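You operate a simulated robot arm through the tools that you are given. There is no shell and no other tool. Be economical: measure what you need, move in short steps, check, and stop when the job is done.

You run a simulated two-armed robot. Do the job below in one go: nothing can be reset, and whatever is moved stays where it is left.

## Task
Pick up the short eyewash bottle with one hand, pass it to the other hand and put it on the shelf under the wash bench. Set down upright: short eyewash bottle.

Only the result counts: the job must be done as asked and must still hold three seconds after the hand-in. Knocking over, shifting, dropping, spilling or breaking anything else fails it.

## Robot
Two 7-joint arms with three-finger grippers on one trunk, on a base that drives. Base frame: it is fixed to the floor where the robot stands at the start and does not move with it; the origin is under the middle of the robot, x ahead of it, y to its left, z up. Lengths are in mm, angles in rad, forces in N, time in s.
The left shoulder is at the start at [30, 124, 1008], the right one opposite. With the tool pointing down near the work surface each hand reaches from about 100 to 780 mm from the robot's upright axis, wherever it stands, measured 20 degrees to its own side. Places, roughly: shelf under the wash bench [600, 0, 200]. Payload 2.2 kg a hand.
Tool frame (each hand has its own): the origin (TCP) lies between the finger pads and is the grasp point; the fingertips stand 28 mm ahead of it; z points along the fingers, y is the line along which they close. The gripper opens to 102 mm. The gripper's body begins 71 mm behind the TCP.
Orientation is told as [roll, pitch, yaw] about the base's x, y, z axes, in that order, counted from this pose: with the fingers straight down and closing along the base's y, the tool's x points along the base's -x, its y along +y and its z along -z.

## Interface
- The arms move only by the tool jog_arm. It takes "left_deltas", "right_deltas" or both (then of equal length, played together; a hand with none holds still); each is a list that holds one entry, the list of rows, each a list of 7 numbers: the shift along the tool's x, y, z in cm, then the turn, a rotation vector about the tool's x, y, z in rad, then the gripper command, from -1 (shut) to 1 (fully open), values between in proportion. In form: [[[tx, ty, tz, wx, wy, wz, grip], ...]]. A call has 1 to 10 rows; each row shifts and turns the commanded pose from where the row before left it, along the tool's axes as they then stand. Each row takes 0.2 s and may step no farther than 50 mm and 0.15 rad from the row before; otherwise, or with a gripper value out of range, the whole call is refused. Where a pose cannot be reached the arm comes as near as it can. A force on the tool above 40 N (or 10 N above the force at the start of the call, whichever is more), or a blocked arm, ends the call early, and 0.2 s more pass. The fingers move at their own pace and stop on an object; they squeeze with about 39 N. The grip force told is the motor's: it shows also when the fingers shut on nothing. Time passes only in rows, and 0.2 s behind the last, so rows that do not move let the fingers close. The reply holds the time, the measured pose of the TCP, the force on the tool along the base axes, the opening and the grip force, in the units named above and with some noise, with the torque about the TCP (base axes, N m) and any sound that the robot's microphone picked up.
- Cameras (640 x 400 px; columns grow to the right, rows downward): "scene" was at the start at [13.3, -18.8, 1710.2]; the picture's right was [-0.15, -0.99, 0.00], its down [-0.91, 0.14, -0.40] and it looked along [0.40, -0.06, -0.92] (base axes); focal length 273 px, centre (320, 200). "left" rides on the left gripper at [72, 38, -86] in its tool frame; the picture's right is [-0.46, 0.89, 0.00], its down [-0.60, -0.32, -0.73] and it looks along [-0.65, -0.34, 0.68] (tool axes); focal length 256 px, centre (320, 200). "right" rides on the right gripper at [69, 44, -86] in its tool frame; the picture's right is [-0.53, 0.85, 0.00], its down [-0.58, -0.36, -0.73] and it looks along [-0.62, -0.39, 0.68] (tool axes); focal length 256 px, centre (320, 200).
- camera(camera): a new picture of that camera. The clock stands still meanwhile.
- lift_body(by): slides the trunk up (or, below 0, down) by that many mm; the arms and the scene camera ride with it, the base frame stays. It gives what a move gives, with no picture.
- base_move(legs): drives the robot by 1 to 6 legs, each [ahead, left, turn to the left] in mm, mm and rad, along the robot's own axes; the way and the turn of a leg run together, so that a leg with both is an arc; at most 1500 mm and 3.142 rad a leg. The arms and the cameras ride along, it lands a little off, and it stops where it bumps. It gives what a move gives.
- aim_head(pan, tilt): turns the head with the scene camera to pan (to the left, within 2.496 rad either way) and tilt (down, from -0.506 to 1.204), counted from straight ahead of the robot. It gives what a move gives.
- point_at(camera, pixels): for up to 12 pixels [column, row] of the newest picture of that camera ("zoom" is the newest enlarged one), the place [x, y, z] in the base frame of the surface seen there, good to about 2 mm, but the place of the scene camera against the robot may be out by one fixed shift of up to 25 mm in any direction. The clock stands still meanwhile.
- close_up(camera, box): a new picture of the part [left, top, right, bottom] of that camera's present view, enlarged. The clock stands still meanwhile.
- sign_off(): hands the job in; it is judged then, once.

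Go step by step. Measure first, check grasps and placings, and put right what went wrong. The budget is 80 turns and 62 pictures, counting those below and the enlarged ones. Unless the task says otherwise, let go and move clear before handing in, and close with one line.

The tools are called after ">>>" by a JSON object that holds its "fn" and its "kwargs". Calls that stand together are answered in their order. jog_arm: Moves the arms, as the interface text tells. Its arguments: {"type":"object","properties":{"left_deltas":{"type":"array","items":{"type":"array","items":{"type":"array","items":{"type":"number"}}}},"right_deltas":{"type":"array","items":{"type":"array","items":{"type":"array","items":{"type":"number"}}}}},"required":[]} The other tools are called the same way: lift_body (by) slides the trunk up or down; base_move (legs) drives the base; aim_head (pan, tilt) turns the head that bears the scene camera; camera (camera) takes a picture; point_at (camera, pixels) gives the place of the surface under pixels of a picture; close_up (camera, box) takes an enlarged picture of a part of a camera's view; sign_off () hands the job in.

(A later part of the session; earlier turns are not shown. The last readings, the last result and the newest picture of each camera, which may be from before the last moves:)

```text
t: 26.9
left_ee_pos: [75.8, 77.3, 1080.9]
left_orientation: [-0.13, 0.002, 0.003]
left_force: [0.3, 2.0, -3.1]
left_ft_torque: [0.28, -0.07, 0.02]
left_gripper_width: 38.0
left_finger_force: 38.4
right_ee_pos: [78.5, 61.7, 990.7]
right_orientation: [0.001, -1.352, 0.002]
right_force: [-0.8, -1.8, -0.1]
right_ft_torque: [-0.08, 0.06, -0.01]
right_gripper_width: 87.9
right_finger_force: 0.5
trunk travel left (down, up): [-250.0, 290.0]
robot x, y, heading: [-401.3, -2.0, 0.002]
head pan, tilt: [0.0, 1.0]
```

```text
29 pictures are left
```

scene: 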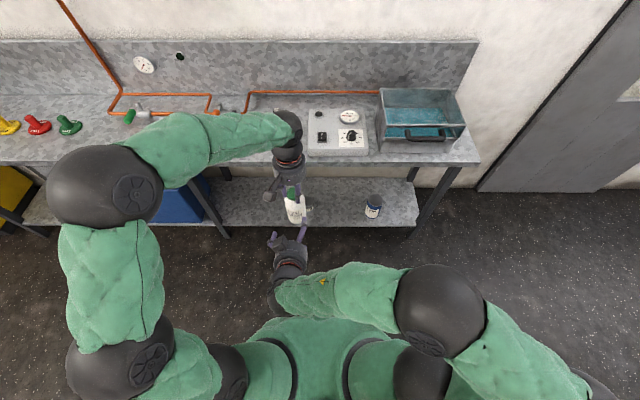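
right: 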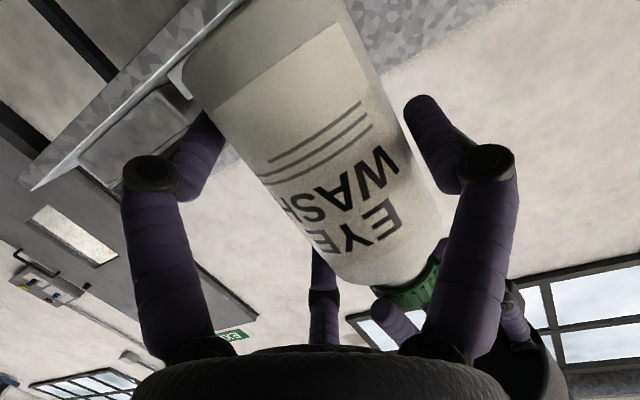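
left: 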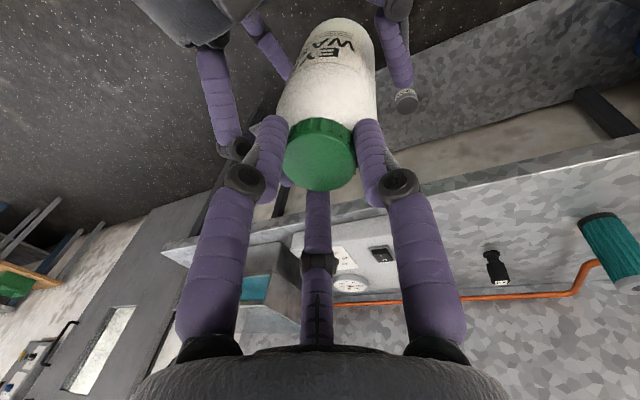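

A 2 N push low on the bottle (lower prong touching first) while the +y finger still has a gap. I shift the right hand 6 mm toward −y and close further.

>>> {"fn": "jog_arm", "kwargs": {"right_deltas": [[[0, -0.6, 0, 0, 0, 0, 0.7], [0, 0, 0, 0, 0, 0, 0.6], [0, 0, 0, 0, 0, 0, 0.6]]]}}

>>> {"fn": "camera", "kwargs": {"camera": "right"}}

```text
t: 27.7
left_ee_pos: [75.9, 77.5, 1081.9]
left_orientation: [-0.132, 0.0, 0.003]
left_force: [2.7, -9.0, -2.3]
left_ft_torque: [-0.78, -0.19, -0.11]
left_gripper_width: 37.3
left_finger_force: 38.8
right_ee_pos: [80.2, 54.9, 990.3]
right_orientation: [0.001, -1.349, 0.004]
right_force: [-2.8, 9.2, -1.6]
right_ft_torque: [-0.06, -0.07, 0.11]
right_gripper_width: 88.5
right_finger_force: 5.2
trunk travel left (down, up): [-250.0, 290.0]
robot x, y, heading: [-398.3, -0.8, 0.004]
head pan, tilt: [0.0, 1.0]
```

```text
28 pictures are left
```

right: 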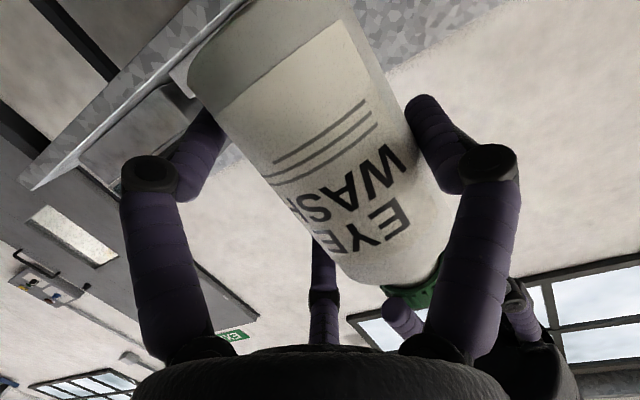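

Now the +y finger pushes (9 N), so the right spot is between: shift back +3 mm and close fully.

>>> {"fn": "jog_arm", "kwargs": {"right_deltas": [[[0, 0.35, 0, 0, 0, 0, 0.6], [0, 0, 0, 0, 0, 0, 0.5], [0, 0, 0, 0, 0, 0, 0.4]]]}}

```text
t: 28.5
left_ee_pos: [75.5, 78.5, 1082.9]
left_orientation: [-0.128, 0.001, 0.004]
left_force: [2.8, -1.3, -1.7]
left_ft_torque: [1.07, -0.07, -0.1]
left_gripper_width: 37.6
left_finger_force: 39.1
right_ee_pos: [78.3, 59.6, 989.7]
right_orientation: [-0.005, -1.348, 0.007]
right_force: [-3.7, 1.0, -0.6]
right_ft_torque: [-1.17, -0.23, 0.14]
right_gripper_width: 84.3
right_finger_force: 38.9
trunk travel left (down, up): [-250.0, 290.0]
robot x, y, heading: [-401.6, -3.1, 0.002]
head pan, tilt: [0.0, 1.0]
```

The right hand now holds at 84 mm with 39 N; the couple (≈1.1 N·m) says the upper prong isn't loaded yet. I look before releasing the left.

>>> {"fn": "camera", "kwargs": {"camera": "right"}}

>>> {"fn": "camera", "kwargs": {"camera": "left"}}

>>> {"fn": "close_up", "kwargs": {"camera": "scene", "box": [255, 170, 335, 230]}}

```text
27 pictures are left
```

right: 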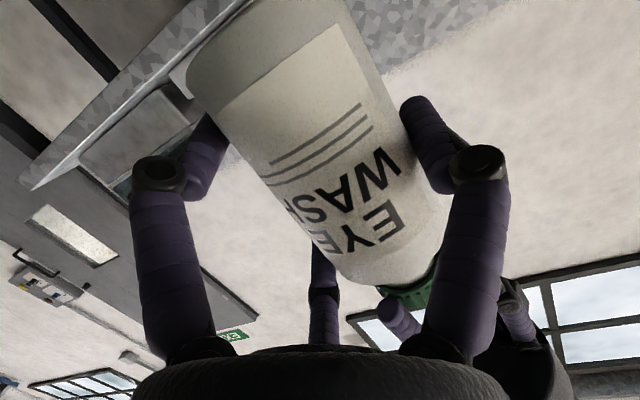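

```text
26 pictures are left
```

left: 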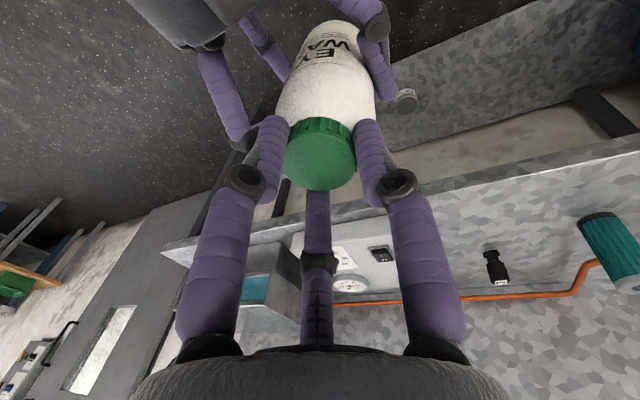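

```text
6.67 times, centred on (295, 200) of scene
```

zoom: 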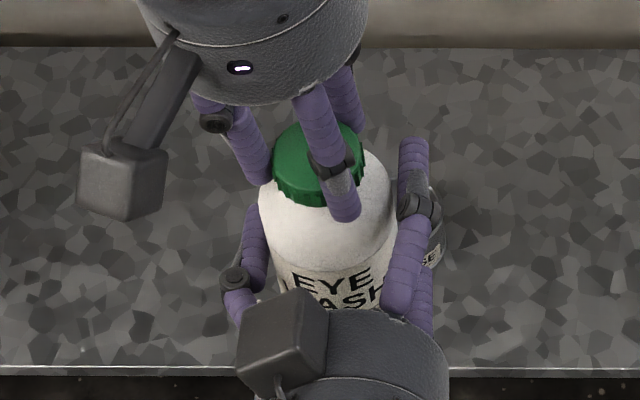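

The lower prong and +y finger hold the body, and the upper prong is clear of the left fingers. I open the left partially (to ~60 mm) and check the bottle in the right hand.

>>> {"fn": "jog_arm", "kwargs": {"left_deltas": [[[0, 0, 0, 0, 0, 0, -0.2], [0, 0, 0, 0, 0, 0, 0.0], [0, 0, 0, 0, 0, 0, 0.2], [0, 0, 0, 0, 0, 0, 0.2]]], "right_deltas": [[[0, 0, 0, 0, 0, 0, -1], [0, 0, 0, 0, 0, 0, -1], [0, 0, 0, 0, 0, 0, -1], [0, 0, 0, 0, 0, 0, -1]]]}}

>>> {"fn": "close_up", "kwargs": {"camera": "scene", "box": [255, 170, 335, 230]}}

>>> {"fn": "camera", "kwargs": {"camera": "left"}}

```text
t: 29.5
left_ee_pos: [76.8, 76.0, 1081.0]
left_orientation: [-0.133, 0.0, 0.003]
left_force: [0.0, -1.0, -0.4]
left_ft_torque: [-0.01, 0.01, -0.01]
left_gripper_width: 61.2
left_finger_force: 0.0
right_ee_pos: [79.0, 57.7, 991.1]
right_orientation: [0.004, -1.35, 0.001]
right_force: [0.8, 0.8, 0.1]
right_ft_torque: [-0.03, -0.01, -0.03]
right_gripper_width: 81.8
right_finger_force: 39.2
trunk travel left (down, up): [-250.0, 290.0]
robot x, y, heading: [-400.9, -0.2, 0.003]
head pan, tilt: [0.0, 1.0]
```

```text
6.67 times, centred on (295, 200) of scene
```

zoom: 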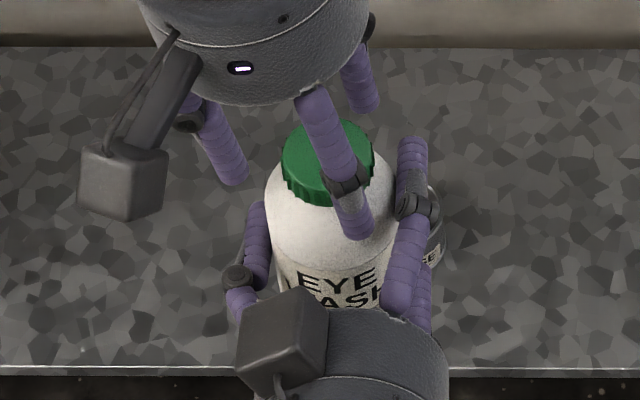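

```text
23 pictures are left
```

left: 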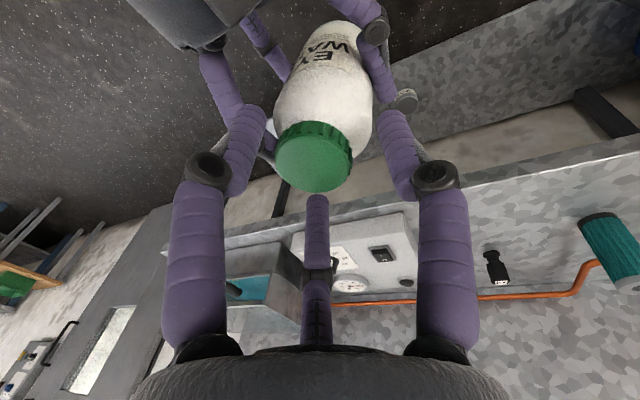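

The right hand holds the bottle alone (81.8 mm, 39 N). I retract the left up and away to its side.

>>> {"fn": "jog_arm", "kwargs": {"left_deltas": [[[0, 0, -2.5, 0, 0, 0, 0.2], [0, 0, -4, 0, 0, 0, 0.2], [0, 0, -4, 0, 0, 0, 0.3], [0, 0, -3, 0, 0, 0, 0.3], [0, 4, 0, 0, 0, 0, 0.3], [0, 4.5, 0, 0, 0, 0, 0.3], [0, 4.5, 0, 0, 0, 0, 0.3], [0, 4.5, 0, 0, 0, 0, 0.3]]]}}

>>> {"fn": "camera", "kwargs": {"camera": "right"}}

>>> {"fn": "camera", "kwargs": {"camera": "scene"}}

>>> {"fn": "point_at", "kwargs": {"camera": "scene", "pixels": [[294, 190], [290, 190], [298, 190], [294, 193], [294, 187], [296, 205]]}}

```text
t: 31.3
left_ee_pos: [75.5, 270.2, 1191.6]
left_orientation: [-0.131, -0.001, 0.003]
left_force: [0.1, -0.2, 0.1]
left_ft_torque: [-0.01, 0.0, -0.01]
left_gripper_width: 66.2
left_finger_force: 0.1
right_ee_pos: [78.0, 59.4, 991.4]
right_orientation: [-0.001, -1.351, 0.004]
right_force: [0.2, -0.1, -0.8]
right_ft_torque: [-0.07, 0.02, -0.05]
right_gripper_width: 81.5
right_finger_force: 39.0
trunk travel left (down, up): [-250.0, 290.0]
robot x, y, heading: [-401.2, 1.4, 0.006]
head pan, tilt: [0.0, 1.0]
```

```text
22 pictures are left
```

right: 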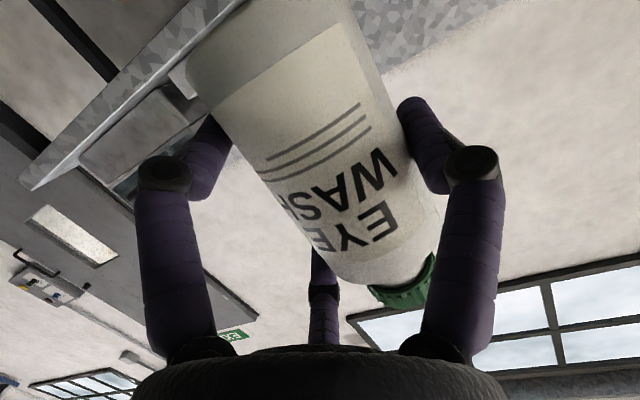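

```text
21 pictures are left
```

scene: 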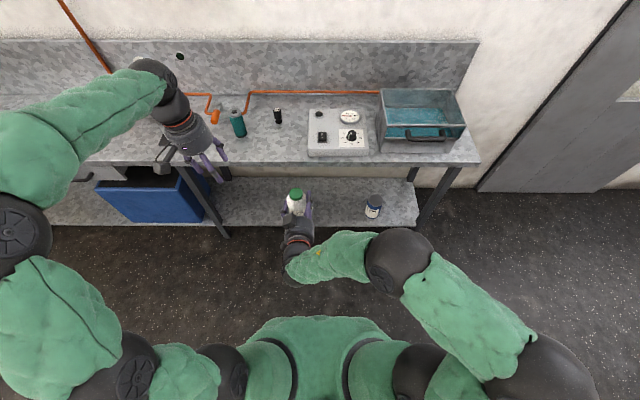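

```text
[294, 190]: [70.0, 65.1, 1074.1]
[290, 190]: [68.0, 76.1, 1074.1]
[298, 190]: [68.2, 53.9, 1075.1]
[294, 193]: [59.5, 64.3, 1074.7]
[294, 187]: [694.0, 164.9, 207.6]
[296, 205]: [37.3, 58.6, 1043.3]
```

The cap top reads level and the grip is firm. I lower the trunk by 250 mm while still well clear of the bench.

>>> {"fn": "lift_body", "kwargs": {"by": -250}}

```text
t: 33.9
left_ee_pos: [75.2, 269.5, 941.6]
left_orientation: [-0.131, 0.0, 0.003]
left_force: [-0.3, 0.0, 0.2]
left_ft_torque: [0.0, -0.02, 0.01]
left_gripper_width: 66.3
left_finger_force: 0.0
right_ee_pos: [78.2, 57.9, 740.9]
right_orientation: [0.004, -1.35, 0.001]
right_force: [-0.8, 0.5, 0.2]
right_ft_torque: [-0.04, 0.01, 0.02]
right_gripper_width: 81.7
right_finger_force: 39.3
trunk travel left (down, up): [0.0, 540.0]
robot x, y, heading: [-403.0, -1.8, 0.001]
head pan, tilt: [0.0, 1.0]
```

Now I lower the right arm in steps while lifting the left hand up and back so it will not meet the bench when driving.

>>> {"fn": "jog_arm", "kwargs": {"left_deltas": [[[2, 0, -4, 0, 0, 0, 0.3], [2, 0, -4, 0, 0, 0, 0.3], [2, 0, -4, 0, 0, 0, 0.3], [2, 0, -4, 0, 0, 0, 0.3], [2, 0, -4, 0, 0, 0, 0.3]]], "right_deltas": [[[4.31, -1.2, 1.79, 0, 0, 0, -1], [4.31, -1.2, 1.79, 0, 0, 0, -1], [4.31, -1.2, 1.79, 0, 0, 0, -1], [4.31, -1.2, 1.79, 0, 0, 0, -1], [4.31, -1.2, 1.79, 0, 0, 0, -1]]]}}

>>> {"fn": "camera", "kwargs": {"camera": "scene"}}

```text
t: 35.1
left_ee_pos: [-26.7, 295.7, 1140.4]
left_orientation: [-0.132, 0.0, 0.003]
left_force: [-0.3, -1.0, 0.1]
left_ft_torque: [0.0, 0.0, 0.0]
left_gripper_width: 66.3
left_finger_force: 0.2
right_ee_pos: [114.3, 4.1, 533.7]
right_orientation: [0.003, -1.35, -0.001]
right_force: [-0.5, 0.3, 0.1]
right_ft_torque: [-0.07, -0.01, -0.01]
right_gripper_width: 81.6
right_finger_force: 39.5
right hand out of reach, approached as far as the arm can: row 5
trunk travel left (down, up): [0.0, 540.0]
robot x, y, heading: [-398.9, 0.8, 0.003]
head pan, tilt: [0.0, 1.0]
```

```text
20 pictures are left
```

scene: 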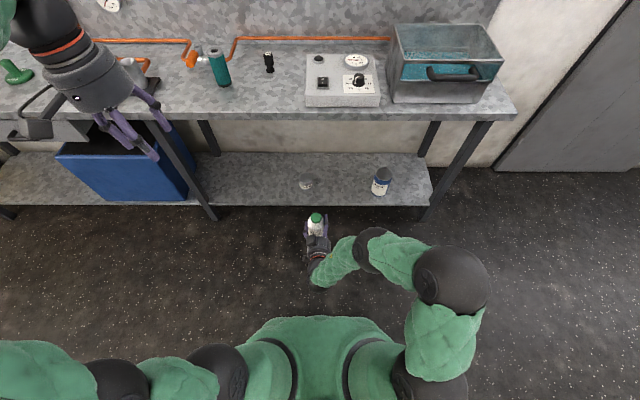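

The arm reached a limit at z≈534. I try further forward and more to the right, then down.

>>> {"fn": "jog_arm", "kwargs": {"right_deltas": [[[-0.55, -3.0, 2.44, 0, 0, 0, -1], [-0.55, -3.0, 2.44, 0, 0, 0, -1], [-0.55, -3.0, 2.44, 0, 0, 0, -1], [-0.55, -3.0, 2.44, 0, 0, 0, -1], [4.39, 0, 0.99, 0, 0, 0, -1], [4.39, 0, 0.99, 0, 0, 0, -1]]]}}

```text
t: 36.5
left_ee_pos: [-25.7, 296.1, 1138.3]
left_orientation: [-0.132, 0.0, 0.003]
left_force: [-0.1, 0.4, -0.1]
left_ft_torque: [-0.03, -0.02, -0.02]
left_gripper_width: 66.3
left_finger_force: 0.1
right_ee_pos: [151.0, -5.1, 547.1]
right_orientation: [-0.005, -1.344, 0.002]
right_force: [0.0, 0.0, -0.3]
right_ft_torque: [-0.01, -0.01, 0.01]
right_gripper_width: 81.5
right_finger_force: 39.0
right hand out of reach, approached as far as the arm can: row 1, 2, 3, 4, 5, 6
trunk travel left (down, up): [0.0, 540.0]
robot x, y, heading: [-400.0, -0.4, 0.0]
head pan, tilt: [0.0, 1.0]
```

Still limited — likely a wrist joint limit in this arm configuration. Bottle upright leaves yaw free, so I test yawing the hand to the left (the natural way for the right arm) and moving to −y.

>>> {"fn": "jog_arm", "kwargs": {"right_deltas": [[[0, 0, 0, -0.146, 0, -0.033, -1], [0, 0, 0, -0.146, 0, -0.033, -1], [0, 0, 0, -0.146, 0, -0.033, -1], [0, 0, 0, -0.146, 0, -0.033, -1]]]}}

>>> {"fn": "camera", "kwargs": {"camera": "scene"}}

```text
t: 37.5
left_ee_pos: [-26.8, 295.7, 1140.2]
left_orientation: [-0.132, -0.002, 0.002]
left_force: [-1.1, 0.3, -0.4]
left_ft_torque: [-0.08, 0.01, 0.01]
left_gripper_width: 66.2
left_finger_force: 0.0
right_ee_pos: [112.2, 145.7, 604.7]
right_orientation: [-0.072, -1.304, 0.421]
right_force: [-1.0, 0.6, -1.5]
right_ft_torque: [-0.03, -0.1, -0.03]
right_gripper_width: 81.7
right_finger_force: 39.2
right hand out of reach, approached as far as the arm can: row 1, 2, 3, 4
trunk travel left (down, up): [0.0, 540.0]
robot x, y, heading: [-402.4, 0.6, 0.003]
head pan, tilt: [0.0, 1.0]
```

```text
19 pictures are left
```

scene: 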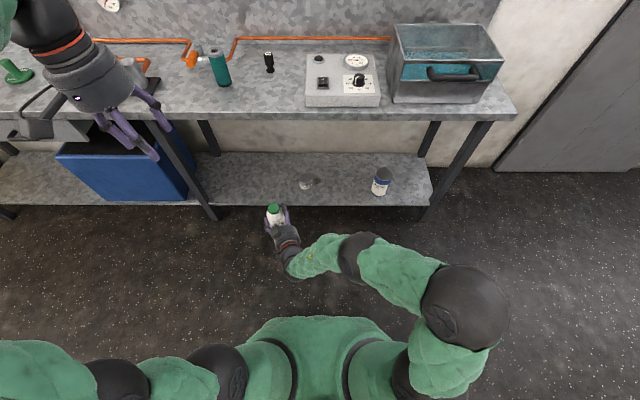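

The yaw only drags the hand to +y; the elbow is folded in front, limiting the wrist. I undo the yaw and go back up, aiming to return to the earlier elbow-out posture.

>>> {"fn": "jog_arm", "kwargs": {"right_deltas": [[[0, 0, 0, 0.146, 0, 0.033, -1], [0, 0, 0, 0.146, 0, 0.033, -1], [0, 0, 0, 0.146, 0, 0.033, -1], [-4.39, 0, -0.99, 0, 0, 0, -1], [-4.39, 0, -0.99, 0, 0, 0, -1], [-4.39, 0, -0.99, 0, 0, 0, -1]]]}}

```text
t: 38.9
left_ee_pos: [-25.6, 294.1, 1138.6]
left_orientation: [-0.132, 0.0, 0.004]
left_force: [-0.4, 0.1, 0.3]
left_ft_torque: [-0.01, -0.04, 0.01]
left_gripper_width: 66.2
left_finger_force: 0.1
right_ee_pos: [116.2, 148.4, 738.7]
right_orientation: [-0.09, -1.322, 0.021]
right_force: [-0.4, 0.4, 0.2]
right_ft_torque: [-0.08, -0.07, 0.03]
right_gripper_width: 81.6
right_finger_force: 39.2
trunk travel left (down, up): [0.0, 540.0]
robot x, y, heading: [-402.2, -0.5, 0.006]
head pan, tilt: [0.0, 1.0]
```

Commands restart from the actual pose, and it moves freely here. I move back and to the right (like the earlier reachable posture) and remove the small roll error.

>>> {"fn": "jog_arm", "kwargs": {"right_deltas": [[[0.44, -4.5, -1.74, -0.011, 0, 0.0436, -1], [0.44, -4.5, -1.74, -0.011, 0, 0.0436, -1], [0.44, -4.5, -1.74, 0, 0, 0, -1], [0.44, -4.5, -1.74, 0, 0, 0, -1], [0.44, -4.5, -1.74, 0, 0, 0, -1], [0.44, -4.5, -1.74, 0, 0, 0, -1], [0.44, -4.5, -1.74, 0, 0, 0, -1], [0.44, -4.5, -1.74, 0, 0, 0, -1], [0, 0, 0, 0, 0, 0, -1]]]}}

>>> {"fn": "camera", "kwargs": {"camera": "scene"}}

```text
t: 40.9
left_ee_pos: [-26.8, 295.0, 1139.3]
left_orientation: [-0.131, -0.001, 0.003]
left_force: [-0.7, 0.1, 0.0]
left_ft_torque: [0.01, 0.0, 0.02]
left_gripper_width: 66.4
left_finger_force: 0.0
right_ee_pos: [-34.3, -127.6, 734.7]
right_orientation: [0.274, -1.315, -0.335]
right_force: [-1.2, -0.6, 0.4]
right_ft_torque: [-0.07, -0.01, -0.01]
right_gripper_width: 81.7
right_finger_force: 38.5
right hand out of reach, approached as far as the arm can: row 7, 8
trunk travel left (down, up): [0.0, 540.0]
robot x, y, heading: [-402.0, -0.9, 0.0]
head pan, tilt: [0.0, 1.0]
```

```text
18 pictures are left
```

scene: 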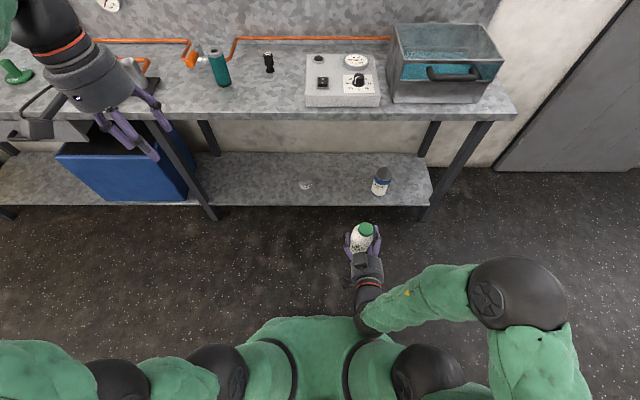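

The wrist is too folded here. Better: give more room, extend the arm forward at this height first, then lower. I back up 150 mm and extend forward while correcting the small orientation drift.

>>> {"fn": "base_move", "kwargs": {"legs": [[-150, 0, 0]]}}

>>> {"fn": "jog_arm", "kwargs": {"right_deltas": [[[-0.86, 0.35, 3.81, 0, 0, 0, -1], [-0.86, 0.35, 3.81, 0, 0, 0, -1], [-0.86, 0.35, 3.81, -0.022, -0.013, -0.04, -1], [-0.86, 0.35, 3.81, -0.022, -0.013, -0.04, -1], [-0.86, 0.35, 3.81, 0, 0, 0, -1], [-0.86, 0.35, 3.81, 0, 0, 0, -1], [-0.86, 0.35, 3.81, 0, 0, 0, -1], [-0.86, 0.35, 3.81, 0, 0, 0, -1], [0, 0, 0, 0, 0, 0, -1]]]}}

>>> {"fn": "camera", "kwargs": {"camera": "scene"}}

```text
t: 42.3
left_ee_pos: [-177.9, 293.9, 1139.9]
left_orientation: [-0.131, -0.001, 0.004]
left_force: [-0.6, -0.2, -0.4]
left_ft_torque: [-0.02, -0.06, 0.02]
left_gripper_width: 66.2
left_finger_force: 0.0
right_ee_pos: [-183.8, -128.2, 733.4]
right_orientation: [0.275, -1.315, -0.333]
right_force: [0.8, 0.9, 0.6]
right_ft_torque: [-0.05, -0.02, 0.02]
right_gripper_width: 81.7
right_finger_force: 39.2
trunk travel left (down, up): [0.0, 540.0]
robot x, y, heading: [-550.9, -2.6, 0.004]
head pan, tilt: [0.0, 1.0]
```

```text
t: 44.3
left_ee_pos: [-176.4, 294.1, 1139.2]
left_orientation: [-0.131, 0.0, 0.004]
left_force: [0.5, -0.1, 0.0]
left_ft_torque: [0.03, -0.02, -0.03]
left_gripper_width: 66.5
left_finger_force: 0.1
right_ee_pos: [82.1, -76.7, 723.3]
right_orientation: [0.0, -1.35, -0.008]
right_force: [0.6, 0.5, -0.6]
right_ft_torque: [-0.03, -0.01, 0.0]
right_gripper_width: 81.4
right_finger_force: 39.1
right hand out of reach, approached as far as the arm can: row 2, 3, 4
trunk travel left (down, up): [0.0, 540.0]
robot x, y, heading: [-554.5, 0.8, 0.004]
head pan, tilt: [0.0, 1.0]
```

```text
17 pictures are left
```

scene: 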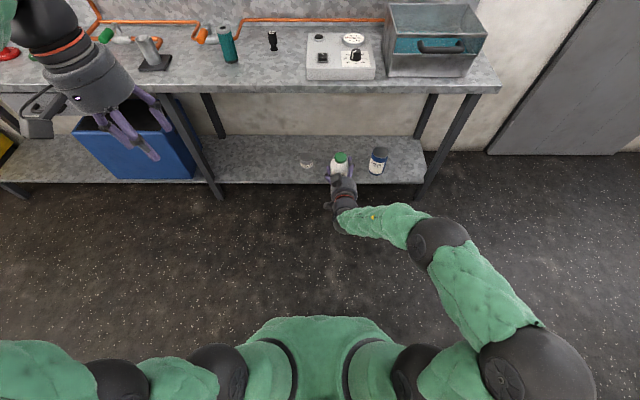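

The orientation is back to exactly upright (0, −1.35, −0.01) and the arm is well extended. Now lowering straight down.

>>> {"fn": "jog_arm", "kwargs": {"right_deltas": [[[4.39, 0, 0.99, 0, 0, 0, -1], [4.39, 0, 0.99, 0, 0, 0, -1], [4.39, 0, 0.99, 0, 0, 0, -1], [4.39, 0, 0.99, 0, 0, 0, -1], [4.39, 0, 0.99, 0, 0, 0, -1], [4.39, 0, 0.99, 0, 0, 0, -1]]]}}

```text
t: 45.7
left_ee_pos: [-176.5, 294.6, 1139.5]
left_orientation: [-0.131, -0.001, 0.003]
left_force: [0.2, 0.7, -1.4]
left_ft_torque: [0.0, -0.01, 0.02]
left_gripper_width: 66.4
left_finger_force: 0.0
right_ee_pos: [65.9, -53.9, 665.6]
right_orientation: [-0.005, -1.348, -0.011]
right_force: [-0.5, -0.7, 0.0]
right_ft_torque: [-0.08, 0.0, -0.01]
right_gripper_width: 81.3
right_finger_force: 39.0
right hand out of reach, approached as far as the arm can: row 1, 2, 3, 4, 5, 6
trunk travel left (down, up): [0.0, 540.0]
robot x, y, heading: [-549.5, -0.2, 0.006]
head pan, tilt: [0.0, 1.0]
```

Again a limit; the drift toward +y under both tests suggests the wrist prefers the tool pointing to the right of the shoulder-hand line. I test yawing right (−0.6) and then lowering.

>>> {"fn": "jog_arm", "kwargs": {"right_deltas": [[[0, 0, 0, 0.146, 0, 0.033, -1], [0, 0, 0, 0.146, 0, 0.033, -1], [0, 0, 0, 0.146, 0, 0.033, -1], [0, 0, 0, 0.146, 0, 0.033, -1], [4.39, 0, 0.99, 0, 0, 0, -1], [4.39, 0, 0.99, 0, 0, 0, -1], [4.39, 0, 0.99, 0, 0, 0, -1], [4.39, 0, 0.99, 0, 0, 0, -1]]]}}

>>> {"fn": "camera", "kwargs": {"camera": "scene"}}

```text
t: 47.5
left_ee_pos: [-176.0, 294.9, 1139.8]
left_orientation: [-0.132, 0.0, 0.004]
left_force: [-0.9, 0.1, -1.0]
left_ft_torque: [0.01, -0.01, 0.01]
left_gripper_width: 66.2
left_finger_force: 0.0
right_ee_pos: [68.1, -53.3, 483.3]
right_orientation: [0.02, -1.352, -0.628]
right_force: [1.4, 0.5, -0.1]
right_ft_torque: [0.01, 0.11, -0.08]
right_gripper_width: 81.5
right_finger_force: 39.0
trunk travel left (down, up): [0.0, 540.0]
robot x, y, heading: [-550.4, -1.2, 0.001]
head pan, tilt: [0.0, 1.0]
```

```text
16 pictures are left
```

scene: 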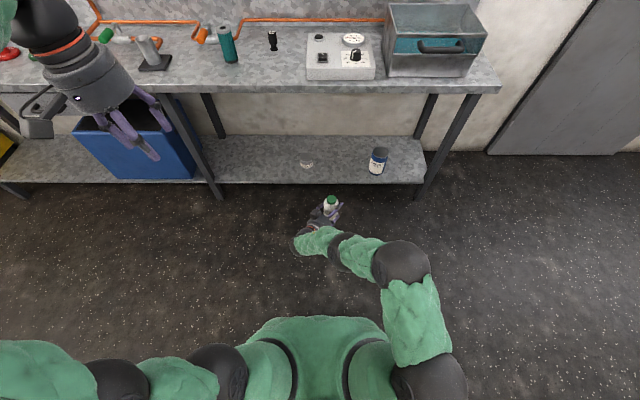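

Yawing right frees the arm: now at z=483 with the bottle upright. Continue down to z≈311.

>>> {"fn": "jog_arm", "kwargs": {"right_deltas": [[[4.2, 0, 0.95, 0, 0, 0, -1], [4.2, 0, 0.95, 0, 0, 0, -1], [4.2, 0, 0.95, 0, 0, 0, -1], [4.2, 0, 0.95, 0, 0, 0, -1]]]}}

>>> {"fn": "camera", "kwargs": {"camera": "scene"}}

>>> {"fn": "camera", "kwargs": {"camera": "right"}}

```text
t: 48.5
left_ee_pos: [-176.7, 294.3, 1139.1]
left_orientation: [-0.131, -0.001, 0.004]
left_force: [-0.5, 0.0, -0.3]
left_ft_torque: [-0.02, 0.0, -0.05]
left_gripper_width: 66.3
left_finger_force: 0.1
right_ee_pos: [66.8, -57.0, 351.2]
right_orientation: [0.011, -1.352, -0.615]
right_force: [0.2, -0.8, 0.1]
right_ft_torque: [-0.02, 0.03, 0.07]
right_gripper_width: 81.3
right_finger_force: 39.3
right hand out of reach, approached as far as the arm can: row 4
trunk travel left (down, up): [0.0, 540.0]
robot x, y, heading: [-553.5, -0.0, 0.0]
head pan, tilt: [0.0, 1.0]
```

```text
15 pictures are left
```

scene: 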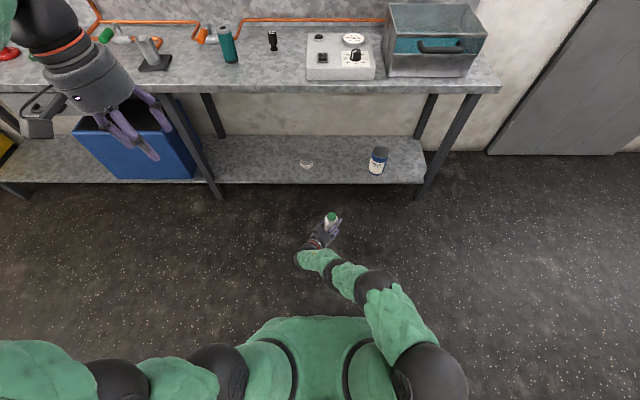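

```text
14 pictures are left
```

right: 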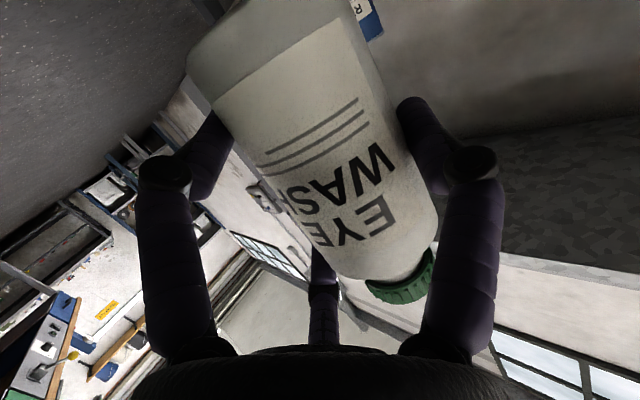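

Limit near z=351 at yaw −0.62. I yaw 0.45 rad more to the right and continue down.

>>> {"fn": "jog_arm", "kwargs": {"right_deltas": [[[0, 0, 0, 0.146, 0, 0.033, -1], [0, 0, 0, 0.146, 0, 0.033, -1], [0, 0, 0, 0.146, 0, 0.033, -1], [2.93, 0, 0.66, 0, 0, 0, -1], [2.93, 0, 0.66, 0, 0, 0, -1], [0, 0, 0, 0, 0, 0, -1]]]}}

```text
t: 49.9
left_ee_pos: [-176.9, 296.1, 1139.3]
left_orientation: [-0.131, 0.0, 0.003]
left_force: [0.3, -0.5, 0.4]
left_ft_torque: [0.03, 0.01, 0.01]
left_gripper_width: 66.2
left_finger_force: 0.1
right_ee_pos: [31.5, -88.0, 393.7]
right_orientation: [0.016, -1.35, -1.07]
right_force: [-0.5, -0.8, -0.1]
right_ft_torque: [-0.01, 0.06, 0.04]
right_gripper_width: 81.5
right_finger_force: 39.2
right hand out of reach, approached as far as the arm can: row 1, 2, 3, 4, 5
trunk travel left (down, up): [0.0, 540.0]
robot x, y, heading: [-552.2, -0.3, 0.003]
head pan, tilt: [0.0, 1.0]
```

The limit is now the arm's length, so the hand must come closer to the robot. I pull it back 124 mm, yaw to about −0.77, and go down.

>>> {"fn": "jog_arm", "kwargs": {"right_deltas": [[[0.42, -3.66, -1.88, 0, 0, 0, -1], [0.42, -3.66, -1.88, 0, 0, 0, -1], [0.42, -3.66, -1.88, 0, 0, 0, -1], [0, 0, 0, -0.146, 0, -0.033, -1], [0, 0, 0, -0.146, 0, -0.033, -1], [4.2, 0, 0.95, 0, 0, 0, -1], [4.2, 0, 0.95, 0, 0, 0, -1], [0, 0, 0, 0, 0, 0, -1]]]}}

```text
t: 51.7
left_ee_pos: [-177.3, 295.3, 1140.4]
left_orientation: [-0.13, 0.0, 0.004]
left_force: [-0.1, 0.3, -0.2]
left_ft_torque: [0.02, -0.01, 0.02]
left_gripper_width: 66.1
left_finger_force: 0.0
right_ee_pos: [-92.6, -92.0, 309.2]
right_orientation: [0.016, -1.351, -0.771]
right_force: [0.3, 0.4, -0.1]
right_ft_torque: [-0.01, -0.01, -0.04]
right_gripper_width: 80.8
right_finger_force: 38.7
trunk travel left (down, up): [0.0, 540.0]
robot x, y, heading: [-552.1, -2.7, 0.002]
head pan, tilt: [0.0, 1.0]
```

Reached z=309 without limits. I test that z≈262 is reachable here too, then come back up, and check the bottle's tilt and base height.

>>> {"fn": "jog_arm", "kwargs": {"right_deltas": [[[2.4, 0, 0.54, 0, 0, 0, -1], [2.4, 0, 0.54, 0, 0, 0, -1], [-2.4, 0, -0.54, 0, 0, 0, -1], [-2.4, 0, -0.54, 0, 0, 0, -1]]]}}

>>> {"fn": "close_up", "kwargs": {"camera": "scene", "box": [270, 200, 400, 290]}}

>>> {"fn": "camera", "kwargs": {"camera": "right"}}

>>> {"fn": "point_at", "kwargs": {"camera": "right", "pixels": [[400, 290], [375, 290], [430, 265], [330, 250], [235, 100], [300, 60], [390, 80], [210, 90], [420, 230], [280, 180], [350, 130], [260, 30]]}}

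```text
t: 52.7
left_ee_pos: [-176.2, 293.2, 1139.5]
left_orientation: [-0.13, 0.0, 0.003]
left_force: [0.4, 0.0, 0.2]
left_ft_torque: [-0.01, 0.01, -0.01]
left_gripper_width: 66.3
left_finger_force: 0.1
right_ee_pos: [-96.5, -99.5, 340.9]
right_orientation: [0.012, -1.352, -0.767]
right_force: [-1.0, -0.2, -1.0]
right_ft_torque: [-0.03, 0.03, 0.02]
right_gripper_width: 80.6
right_finger_force: 38.8
right hand out of reach, approached as far as the arm can: row 1, 2
trunk travel left (down, up): [0.0, 540.0]
robot x, y, heading: [-553.8, 1.4, 0.005]
head pan, tilt: [0.0, 1.0]
```

```text
4.44 times, centred on (335, 245) of scene
```

zoom: 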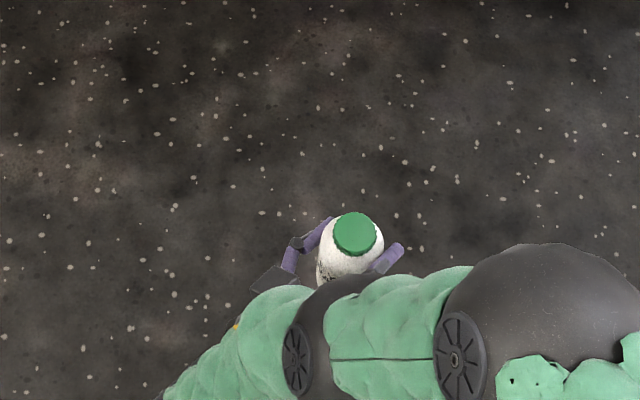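

```text
12 pictures are left
```

right: 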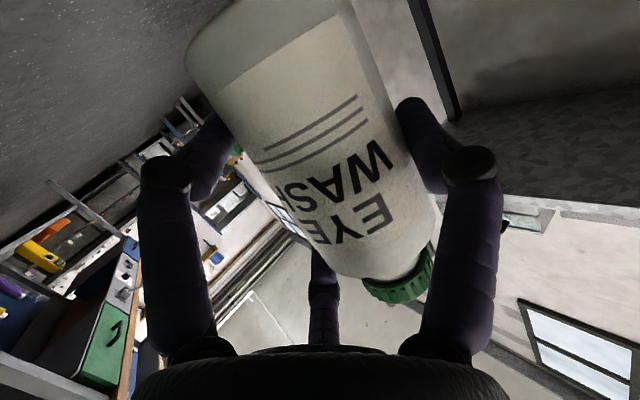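

```text
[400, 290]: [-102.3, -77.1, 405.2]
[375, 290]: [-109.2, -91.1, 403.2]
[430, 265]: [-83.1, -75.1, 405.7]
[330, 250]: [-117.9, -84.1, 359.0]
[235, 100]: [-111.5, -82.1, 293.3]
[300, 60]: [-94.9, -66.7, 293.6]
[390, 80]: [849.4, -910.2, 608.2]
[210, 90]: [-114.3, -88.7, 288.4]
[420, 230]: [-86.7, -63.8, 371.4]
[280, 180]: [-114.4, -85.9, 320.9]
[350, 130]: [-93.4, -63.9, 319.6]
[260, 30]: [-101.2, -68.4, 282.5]
```

Here the limit is z≈293, while I need ≈260. I shift the hand further right (y≈−220) with a bit more yaw so both length and wrist angle have margin, then probe downward.

>>> {"fn": "jog_arm", "kwargs": {"right_deltas": [[[-0.68, -2.57, 3.02, 0, 0, 0, -1], [-0.68, -2.57, 3.02, 0, 0, 0, -1], [-0.68, -2.57, 3.02, 0, 0, 0, -1], [0, 0, 0, 0.122, 0, 0.027, -1], [0, 0, 0, 0.122, 0, 0.027, -1], [3.9, 0, 0.88, 0, 0, 0, -1], [2.93, 0, 0.66, 0, 0, 0, -1], [1.5, 0, 0.33, 0, 0, 0, -1], [0, 0, 0, 0, 0, 0, -1]]]}}

```text
t: 54.7
left_ee_pos: [-175.0, 295.0, 1139.3]
left_orientation: [-0.131, 0.0, 0.004]
left_force: [0.0, -1.4, -0.5]
left_ft_torque: [0.01, 0.01, 0.03]
left_gripper_width: 66.1
left_finger_force: 0.0
right_ee_pos: [-84.9, -223.5, 277.7]
right_orientation: [0.014, -1.351, -1.016]
right_force: [-0.2, -0.9, 0.1]
right_ft_torque: [-0.02, 0.03, -0.04]
right_gripper_width: 80.6
right_finger_force: 38.6
right hand out of reach, approached as far as the arm can: row 7, 8
trunk travel left (down, up): [0.0, 540.0]
robot x, y, heading: [-550.2, -3.6, 0.006]
head pan, tilt: [0.0, 1.0]
```

z=278 now, need ~17 mm more. I pull back 40 mm and probe down.

>>> {"fn": "jog_arm", "kwargs": {"right_deltas": [[[0.46, -3.4, -2.05, 0, 0, 0, -1], [1.2, 0, 0.27, 0, 0, 0, -1], [1.2, 0, 0.27, 0, 0, 0, -1], [0.8, 0, 0.18, 0, 0, 0, -1], [0, 0, 0, 0, 0, 0, -1]]]}}

```text
t: 55.9
left_ee_pos: [-176.4, 293.7, 1139.7]
left_orientation: [-0.128, 0.001, 0.004]
left_force: [0.1, 0.6, 0.2]
left_ft_torque: [0.03, 0.01, -0.01]
left_gripper_width: 66.4
left_finger_force: 0.0
right_ee_pos: [-130.8, -230.1, 264.1]
right_orientation: [0.014, -1.35, -1.017]
right_force: [0.2, -0.4, 0.3]
right_ft_torque: [-0.03, 0.04, 0.0]
right_gripper_width: 80.6
right_finger_force: 39.7
right hand out of reach, approached as far as the arm can: row 3, 4
trunk travel left (down, up): [0.0, 540.0]
robot x, y, heading: [-552.3, 1.0, 0.0]
head pan, tilt: [0.0, 1.0]
```

z=264 is reachable here (base ≈ 204). Turning the robot left by 0.5 rad will put the hand straight ahead at ~470 mm. I raise the hand 35 mm, pull in 12 mm for margin, turn, and look.

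>>> {"fn": "jog_arm", "kwargs": {"right_deltas": [[[-3.4, 0, -0.77, 0, 0, 0, -1], [0.14, -1.02, -0.62, 0, 0, 0, -1], [0, 0, 0, 0, 0, 0, -1]]]}}

>>> {"fn": "base_move", "kwargs": {"legs": [[0, 0, 0.5]]}}

>>> {"fn": "aim_head", "kwargs": {"pan": -0.5, "tilt": 0.9}}

>>> {"fn": "camera", "kwargs": {"camera": "scene"}}

```text
t: 56.7
left_ee_pos: [-176.4, 294.8, 1139.0]
left_orientation: [-0.132, -0.001, 0.002]
left_force: [-0.4, -0.4, 0.3]
left_ft_torque: [-0.01, -0.01, 0.03]
left_gripper_width: 66.0
left_finger_force: 0.0
right_ee_pos: [-143.2, -228.5, 299.2]
right_orientation: [0.015, -1.352, -1.02]
right_force: [0.5, -0.2, -0.3]
right_ft_torque: [-0.03, 0.03, 0.01]
right_gripper_width: 80.3
right_finger_force: 39.1
trunk travel left (down, up): [0.0, 540.0]
robot x, y, heading: [-552.6, -1.9, 0.0]
head pan, tilt: [0.0, 1.0]
```

```text
t: 58.5
left_ee_pos: [-362.4, 437.6, 1139.7]
left_orientation: [-0.131, 0.0, 0.499]
left_force: [-0.4, 0.0, -0.2]
left_ft_torque: [-0.02, -0.01, -0.01]
left_gripper_width: 66.4
left_finger_force: 0.1
right_ee_pos: [-84.2, -8.1, 299.4]
right_orientation: [0.012, -1.349, -0.523]
right_force: [0.8, -0.4, 0.2]
right_ft_torque: [-0.04, -0.01, -0.02]
right_gripper_width: 80.4
right_finger_force: 39.3
trunk travel left (down, up): [0.0, 540.0]
robot x, y, heading: [-550.8, -0.1, 0.498]
head pan, tilt: [0.0, 1.0]
```

```text
t: 59.4
left_ee_pos: [-361.0, 437.7, 1138.9]
left_orientation: [-0.132, 0.0, 0.498]
left_force: [-0.8, 0.3, 0.3]
left_ft_torque: [0.02, -0.03, 0.01]
left_gripper_width: 66.3
left_finger_force: 0.0
right_ee_pos: [-83.1, -8.2, 299.4]
right_orientation: [0.012, -1.349, -0.524]
right_force: [-0.1, 0.8, -0.9]
right_ft_torque: [-0.02, 0.03, -0.03]
right_gripper_width: 80.4
right_finger_force: 39.2
trunk travel left (down, up): [0.0, 540.0]
robot x, y, heading: [-553.8, -1.8, 0.498]
head pan, tilt: [-0.499, 0.901]
```

```text
11 pictures are left
```

scene: 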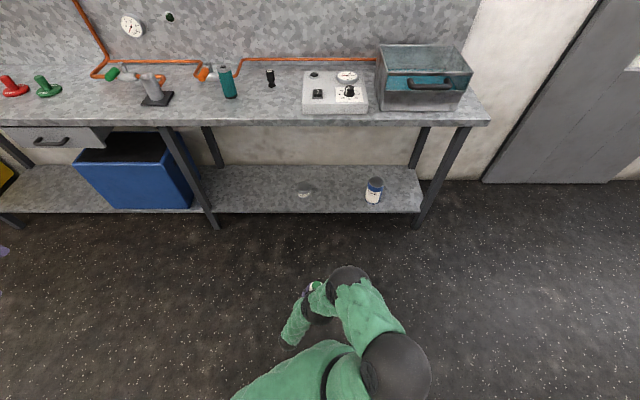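

I measure the elbow ball (345,275), bottle cap (313,287), shelf edge and the two shelf items.

>>> {"fn": "point_at", "kwargs": {"camera": "scene", "pixels": [[345, 268], [365, 280], [328, 280], [313, 286], [308, 292], [305, 193], [305, 199], [374, 200], [340, 212], [340, 195], [340, 124], [340, 185]]}}

>>> {"fn": "close_up", "kwargs": {"camera": "scene", "box": [270, 250, 400, 340]}}

```text
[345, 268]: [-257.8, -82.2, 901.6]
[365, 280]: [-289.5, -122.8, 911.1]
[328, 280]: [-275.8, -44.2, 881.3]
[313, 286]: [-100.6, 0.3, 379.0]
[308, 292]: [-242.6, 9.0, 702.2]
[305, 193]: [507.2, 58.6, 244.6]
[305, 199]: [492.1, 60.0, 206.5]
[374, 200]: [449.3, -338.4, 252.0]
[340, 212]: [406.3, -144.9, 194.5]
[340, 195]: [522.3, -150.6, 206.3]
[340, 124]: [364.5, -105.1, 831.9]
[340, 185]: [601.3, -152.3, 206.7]
```

```text
4.44 times, centred on (335, 295) of scene
```

zoom: 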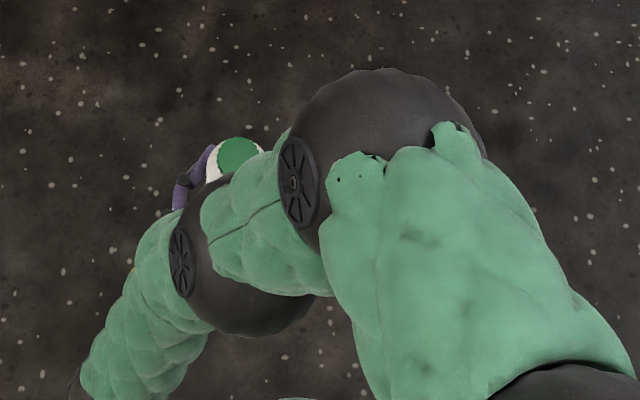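

The elbow front sits ~150 mm behind the TCP at z≈894, so it stays clear of the bench edge (x≈381) if TCP x≈470. I check how low the lower prong is versus the bottle base (right picture, TCP z was 341).

>>> {"fn": "point_at", "kwargs": {"camera": "right", "pixels": [[218, 118], [208, 140], [200, 165], [165, 175], [145, 190], [160, 240], [190, 60], [225, 20], [250, 5], [195, 80]]}}

>>> {"fn": "base_move", "kwargs": {"legs": [[205, -232, 0]]}}

```text
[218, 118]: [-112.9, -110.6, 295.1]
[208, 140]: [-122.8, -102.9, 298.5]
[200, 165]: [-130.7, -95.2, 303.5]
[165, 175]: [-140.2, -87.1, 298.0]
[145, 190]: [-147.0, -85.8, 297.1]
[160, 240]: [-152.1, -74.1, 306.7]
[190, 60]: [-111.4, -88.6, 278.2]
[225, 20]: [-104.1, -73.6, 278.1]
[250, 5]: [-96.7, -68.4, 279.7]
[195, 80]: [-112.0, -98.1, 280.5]
```

```text
t: 61.5
left_ee_pos: [-71.6, 334.8, 1140.1]
left_orientation: [-0.133, 0.0, 0.501]
left_force: [0.3, 0.1, -0.3]
left_ft_torque: [-0.02, 0.0, -0.01]
left_gripper_width: 66.4
left_finger_force: 0.0
right_ee_pos: [206.5, -110.7, 298.9]
right_orientation: [0.014, -1.35, -0.52]
right_force: [0.2, 0.5, 0.7]
right_ft_torque: [0.0, 0.02, -0.01]
right_gripper_width: 75.7
right_finger_force: 38.9
trunk travel left (down, up): [0.0, 540.0]
robot x, y, heading: [-262.5, -104.1, 0.498]
head pan, tilt: [-0.499, 0.901]
```

The base sits 63 mm under the TCP and ~17 mm below the prong — good. But the grip width fell to 75.7 mm during the drive, so I check the bottle.

>>> {"fn": "camera", "kwargs": {"camera": "right"}}

>>> {"fn": "point_at", "kwargs": {"camera": "right", "pixels": [[400, 290], [430, 265], [190, 60], [225, 20], [250, 5], [350, 130], [280, 180], [300, 60], [215, 120], [330, 250]]}}

```text
9 pictures are left
```

right: 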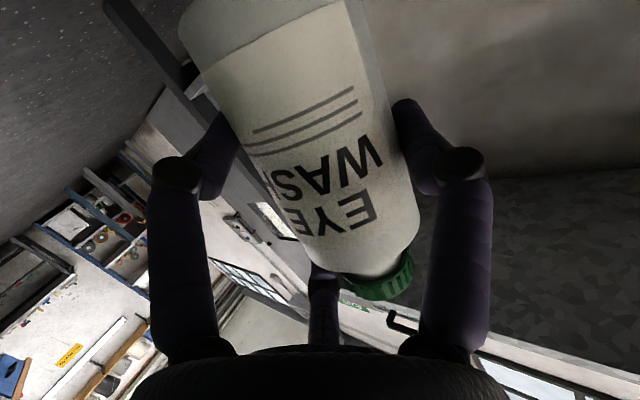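

```text
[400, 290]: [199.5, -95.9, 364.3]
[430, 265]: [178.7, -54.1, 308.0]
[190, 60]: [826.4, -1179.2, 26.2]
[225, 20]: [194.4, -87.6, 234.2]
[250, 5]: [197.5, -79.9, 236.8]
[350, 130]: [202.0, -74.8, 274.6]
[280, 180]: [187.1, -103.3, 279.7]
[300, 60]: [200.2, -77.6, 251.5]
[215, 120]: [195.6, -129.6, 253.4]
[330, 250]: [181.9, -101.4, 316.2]
```

The bottle's top has leaned about 0.15 rad toward the hand's −y side (cap moved from (400,278) to (378,283)), now resting against the third prong. I rotate the hand 0.15 rad the other way about its forward axis and recheck.

>>> {"fn": "jog_arm", "kwargs": {"right_deltas": [[[0, 0, 0, 0.0165, 0, -0.073, -1], [0, 0, 0, 0.0165, 0, -0.073, -1], [0, 0, 0, 0, 0, 0, -1], [0, 0, 0, 0, 0, 0, -1]]]}}

>>> {"fn": "camera", "kwargs": {"camera": "right"}}

>>> {"fn": "point_at", "kwargs": {"camera": "right", "pixels": [[185, 15], [225, 20], [250, 5], [350, 130], [270, 140], [300, 60], [370, 70], [330, 250], [390, 240], [380, 290], [355, 285], [405, 265]]}}

```text
t: 62.5
left_ee_pos: [-71.5, 334.4, 1140.1]
left_orientation: [-0.131, 0.0, 0.501]
left_force: [0.8, -1.0, 0.8]
left_ft_torque: [-0.01, 0.01, -0.01]
left_gripper_width: 66.0
left_finger_force: 0.0
right_ee_pos: [207.2, -110.9, 299.8]
right_orientation: [-0.596, -1.306, 0.073]
right_force: [1.5, -0.4, 0.6]
right_ft_torque: [-0.06, 0.02, -0.02]
right_gripper_width: 75.4
right_finger_force: 39.2
trunk travel left (down, up): [0.0, 540.0]
robot x, y, heading: [-261.2, -104.4, 0.495]
head pan, tilt: [-0.499, 0.901]
```

```text
8 pictures are left
```

right: 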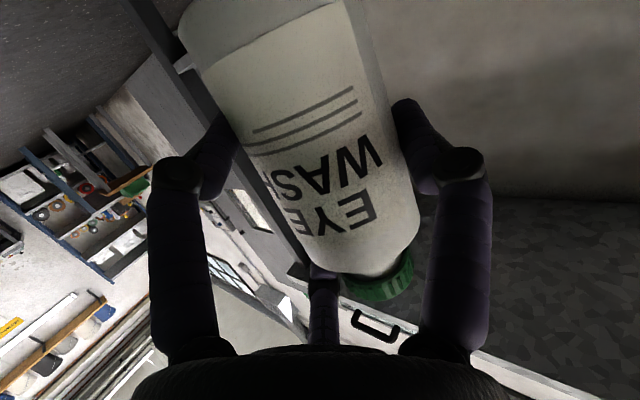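

```text
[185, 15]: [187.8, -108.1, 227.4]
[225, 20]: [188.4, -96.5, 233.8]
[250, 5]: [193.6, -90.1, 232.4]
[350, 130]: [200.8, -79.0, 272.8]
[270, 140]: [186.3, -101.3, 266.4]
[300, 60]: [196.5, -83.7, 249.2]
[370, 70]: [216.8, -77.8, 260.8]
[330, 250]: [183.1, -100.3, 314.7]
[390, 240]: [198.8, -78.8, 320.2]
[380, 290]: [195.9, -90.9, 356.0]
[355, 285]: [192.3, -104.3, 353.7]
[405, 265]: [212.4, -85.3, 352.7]
```

The axis fit (z 230→354: (219.7,−108.4)→(209,−103)) shows sideways lean is gone, but it leans ~0.09 rad back toward the hand. I correct with +0.085 about the tool y, then drive to the shelf front and look.

>>> {"fn": "jog_arm", "kwargs": {"right_deltas": [[[0, 0, 0, 0, 0.085, 0, -1], [0, 0, 0, 0, 0, 0, -1]]]}}

>>> {"fn": "base_move", "kwargs": {"legs": [[214, -128, 0]]}}

>>> {"fn": "camera", "kwargs": {"camera": "right"}}

>>> {"fn": "point_at", "kwargs": {"camera": "right", "pixels": [[185, 15], [225, 20], [250, 5], [350, 130], [270, 140], [370, 70], [330, 250], [390, 240], [380, 290], [355, 285], [405, 265], [560, 260]]}}

```text
t: 63.1
left_ee_pos: [-71.4, 335.2, 1138.8]
left_orientation: [-0.131, -0.002, 0.5]
left_force: [-0.1, -0.1, 0.2]
left_ft_torque: [-0.04, 0.01, 0.0]
left_gripper_width: 66.5
left_finger_force: 0.1
right_ee_pos: [207.9, -110.2, 298.9]
right_orientation: [-0.456, -1.23, -0.073]
right_force: [-1.0, -0.3, 0.4]
right_ft_torque: [-0.02, 0.0, 0.0]
right_gripper_width: 75.6
right_finger_force: 38.6
trunk travel left (down, up): [0.0, 540.0]
robot x, y, heading: [-261.5, -108.7, 0.499]
head pan, tilt: [-0.499, 0.901]
```

```text
t: 64.9
left_ee_pos: [172.7, 324.4, 1139.9]
left_orientation: [-0.132, -0.001, 0.503]
left_force: [0.8, 0.6, -0.7]
left_ft_torque: [-0.01, 0.01, -0.01]
left_gripper_width: 66.3
left_finger_force: 0.0
right_ee_pos: [454.0, -118.1, 299.4]
right_orientation: [-0.457, -1.232, -0.07]
right_force: [-1.2, -0.1, 0.3]
right_ft_torque: [-0.04, 0.02, 0.0]
right_gripper_width: 75.4
right_finger_force: 39.1
trunk travel left (down, up): [0.0, 540.0]
robot x, y, heading: [-15.5, -118.7, 0.508]
head pan, tilt: [-0.499, 0.901]
```

```text
7 pictures are left
```

right: 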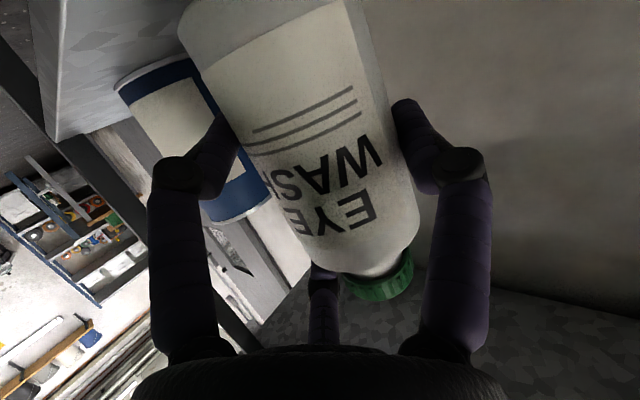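

```text
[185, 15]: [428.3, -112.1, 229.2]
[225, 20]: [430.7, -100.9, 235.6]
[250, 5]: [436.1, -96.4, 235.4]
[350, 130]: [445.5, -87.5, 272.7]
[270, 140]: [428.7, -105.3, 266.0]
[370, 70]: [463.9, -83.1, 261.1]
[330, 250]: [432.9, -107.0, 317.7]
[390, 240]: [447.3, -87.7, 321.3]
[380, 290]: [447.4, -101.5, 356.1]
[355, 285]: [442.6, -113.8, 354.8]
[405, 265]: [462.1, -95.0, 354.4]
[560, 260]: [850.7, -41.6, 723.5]
```

The bottle is upright within ~0.04 rad, axis at (460,−116), base ≈229 with the shelf at ≈201. I move 27 mm further in, then lower in small steps.

>>> {"fn": "base_move", "kwargs": {"legs": [[24, -13, 0]]}}

>>> {"fn": "camera", "kwargs": {"camera": "scene"}}

```text
t: 65.8
left_ee_pos: [200.0, 326.3, 1138.8]
left_orientation: [-0.129, 0.001, 0.504]
left_force: [0.8, 0.4, 0.3]
left_ft_torque: [0.01, 0.02, -0.04]
left_gripper_width: 66.4
left_finger_force: 0.1
right_ee_pos: [480.7, -117.7, 298.8]
right_orientation: [-0.458, -1.231, -0.07]
right_force: [-0.2, -0.4, -0.6]
right_ft_torque: [-0.03, 0.01, 0.01]
right_gripper_width: 75.6
right_finger_force: 38.6
trunk travel left (down, up): [0.0, 540.0]
robot x, y, heading: [11.0, -113.2, 0.505]
head pan, tilt: [-0.499, 0.901]
```

```text
6 pictures are left
```

scene: 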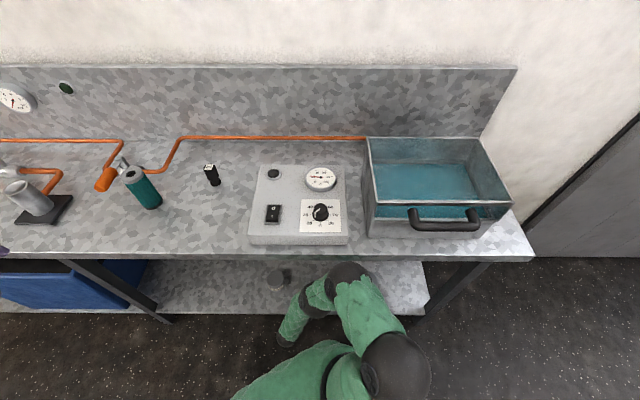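

Position is good (TCP x≈481, bottle ≈487). Lowering straight down 20 mm first.

>>> {"fn": "jog_arm", "kwargs": {"right_deltas": [[[0.94, 0.147, 0.3, 0, 0, 0, -1], [0.94, 0.147, 0.3, 0, 0, 0, -1], [0, 0, 0, 0, 0, 0, -1]]]}}

```text
t: 66.5
left_ee_pos: [200.7, 327.1, 1140.0]
left_orientation: [-0.131, 0.0, 0.504]
left_force: [0.6, 0.4, 0.6]
left_ft_torque: [-0.02, 0.0, 0.0]
left_gripper_width: 66.6
left_finger_force: 0.1
right_ee_pos: [482.1, -117.9, 277.8]
right_orientation: [-0.457, -1.233, -0.069]
right_force: [0.6, 0.1, 0.0]
right_ft_torque: [-0.03, 0.01, -0.02]
right_gripper_width: 75.6
right_finger_force: 38.9
trunk travel left (down, up): [0.0, 540.0]
robot x, y, heading: [15.5, -115.5, 0.501]
head pan, tilt: [-0.499, 0.901]
```

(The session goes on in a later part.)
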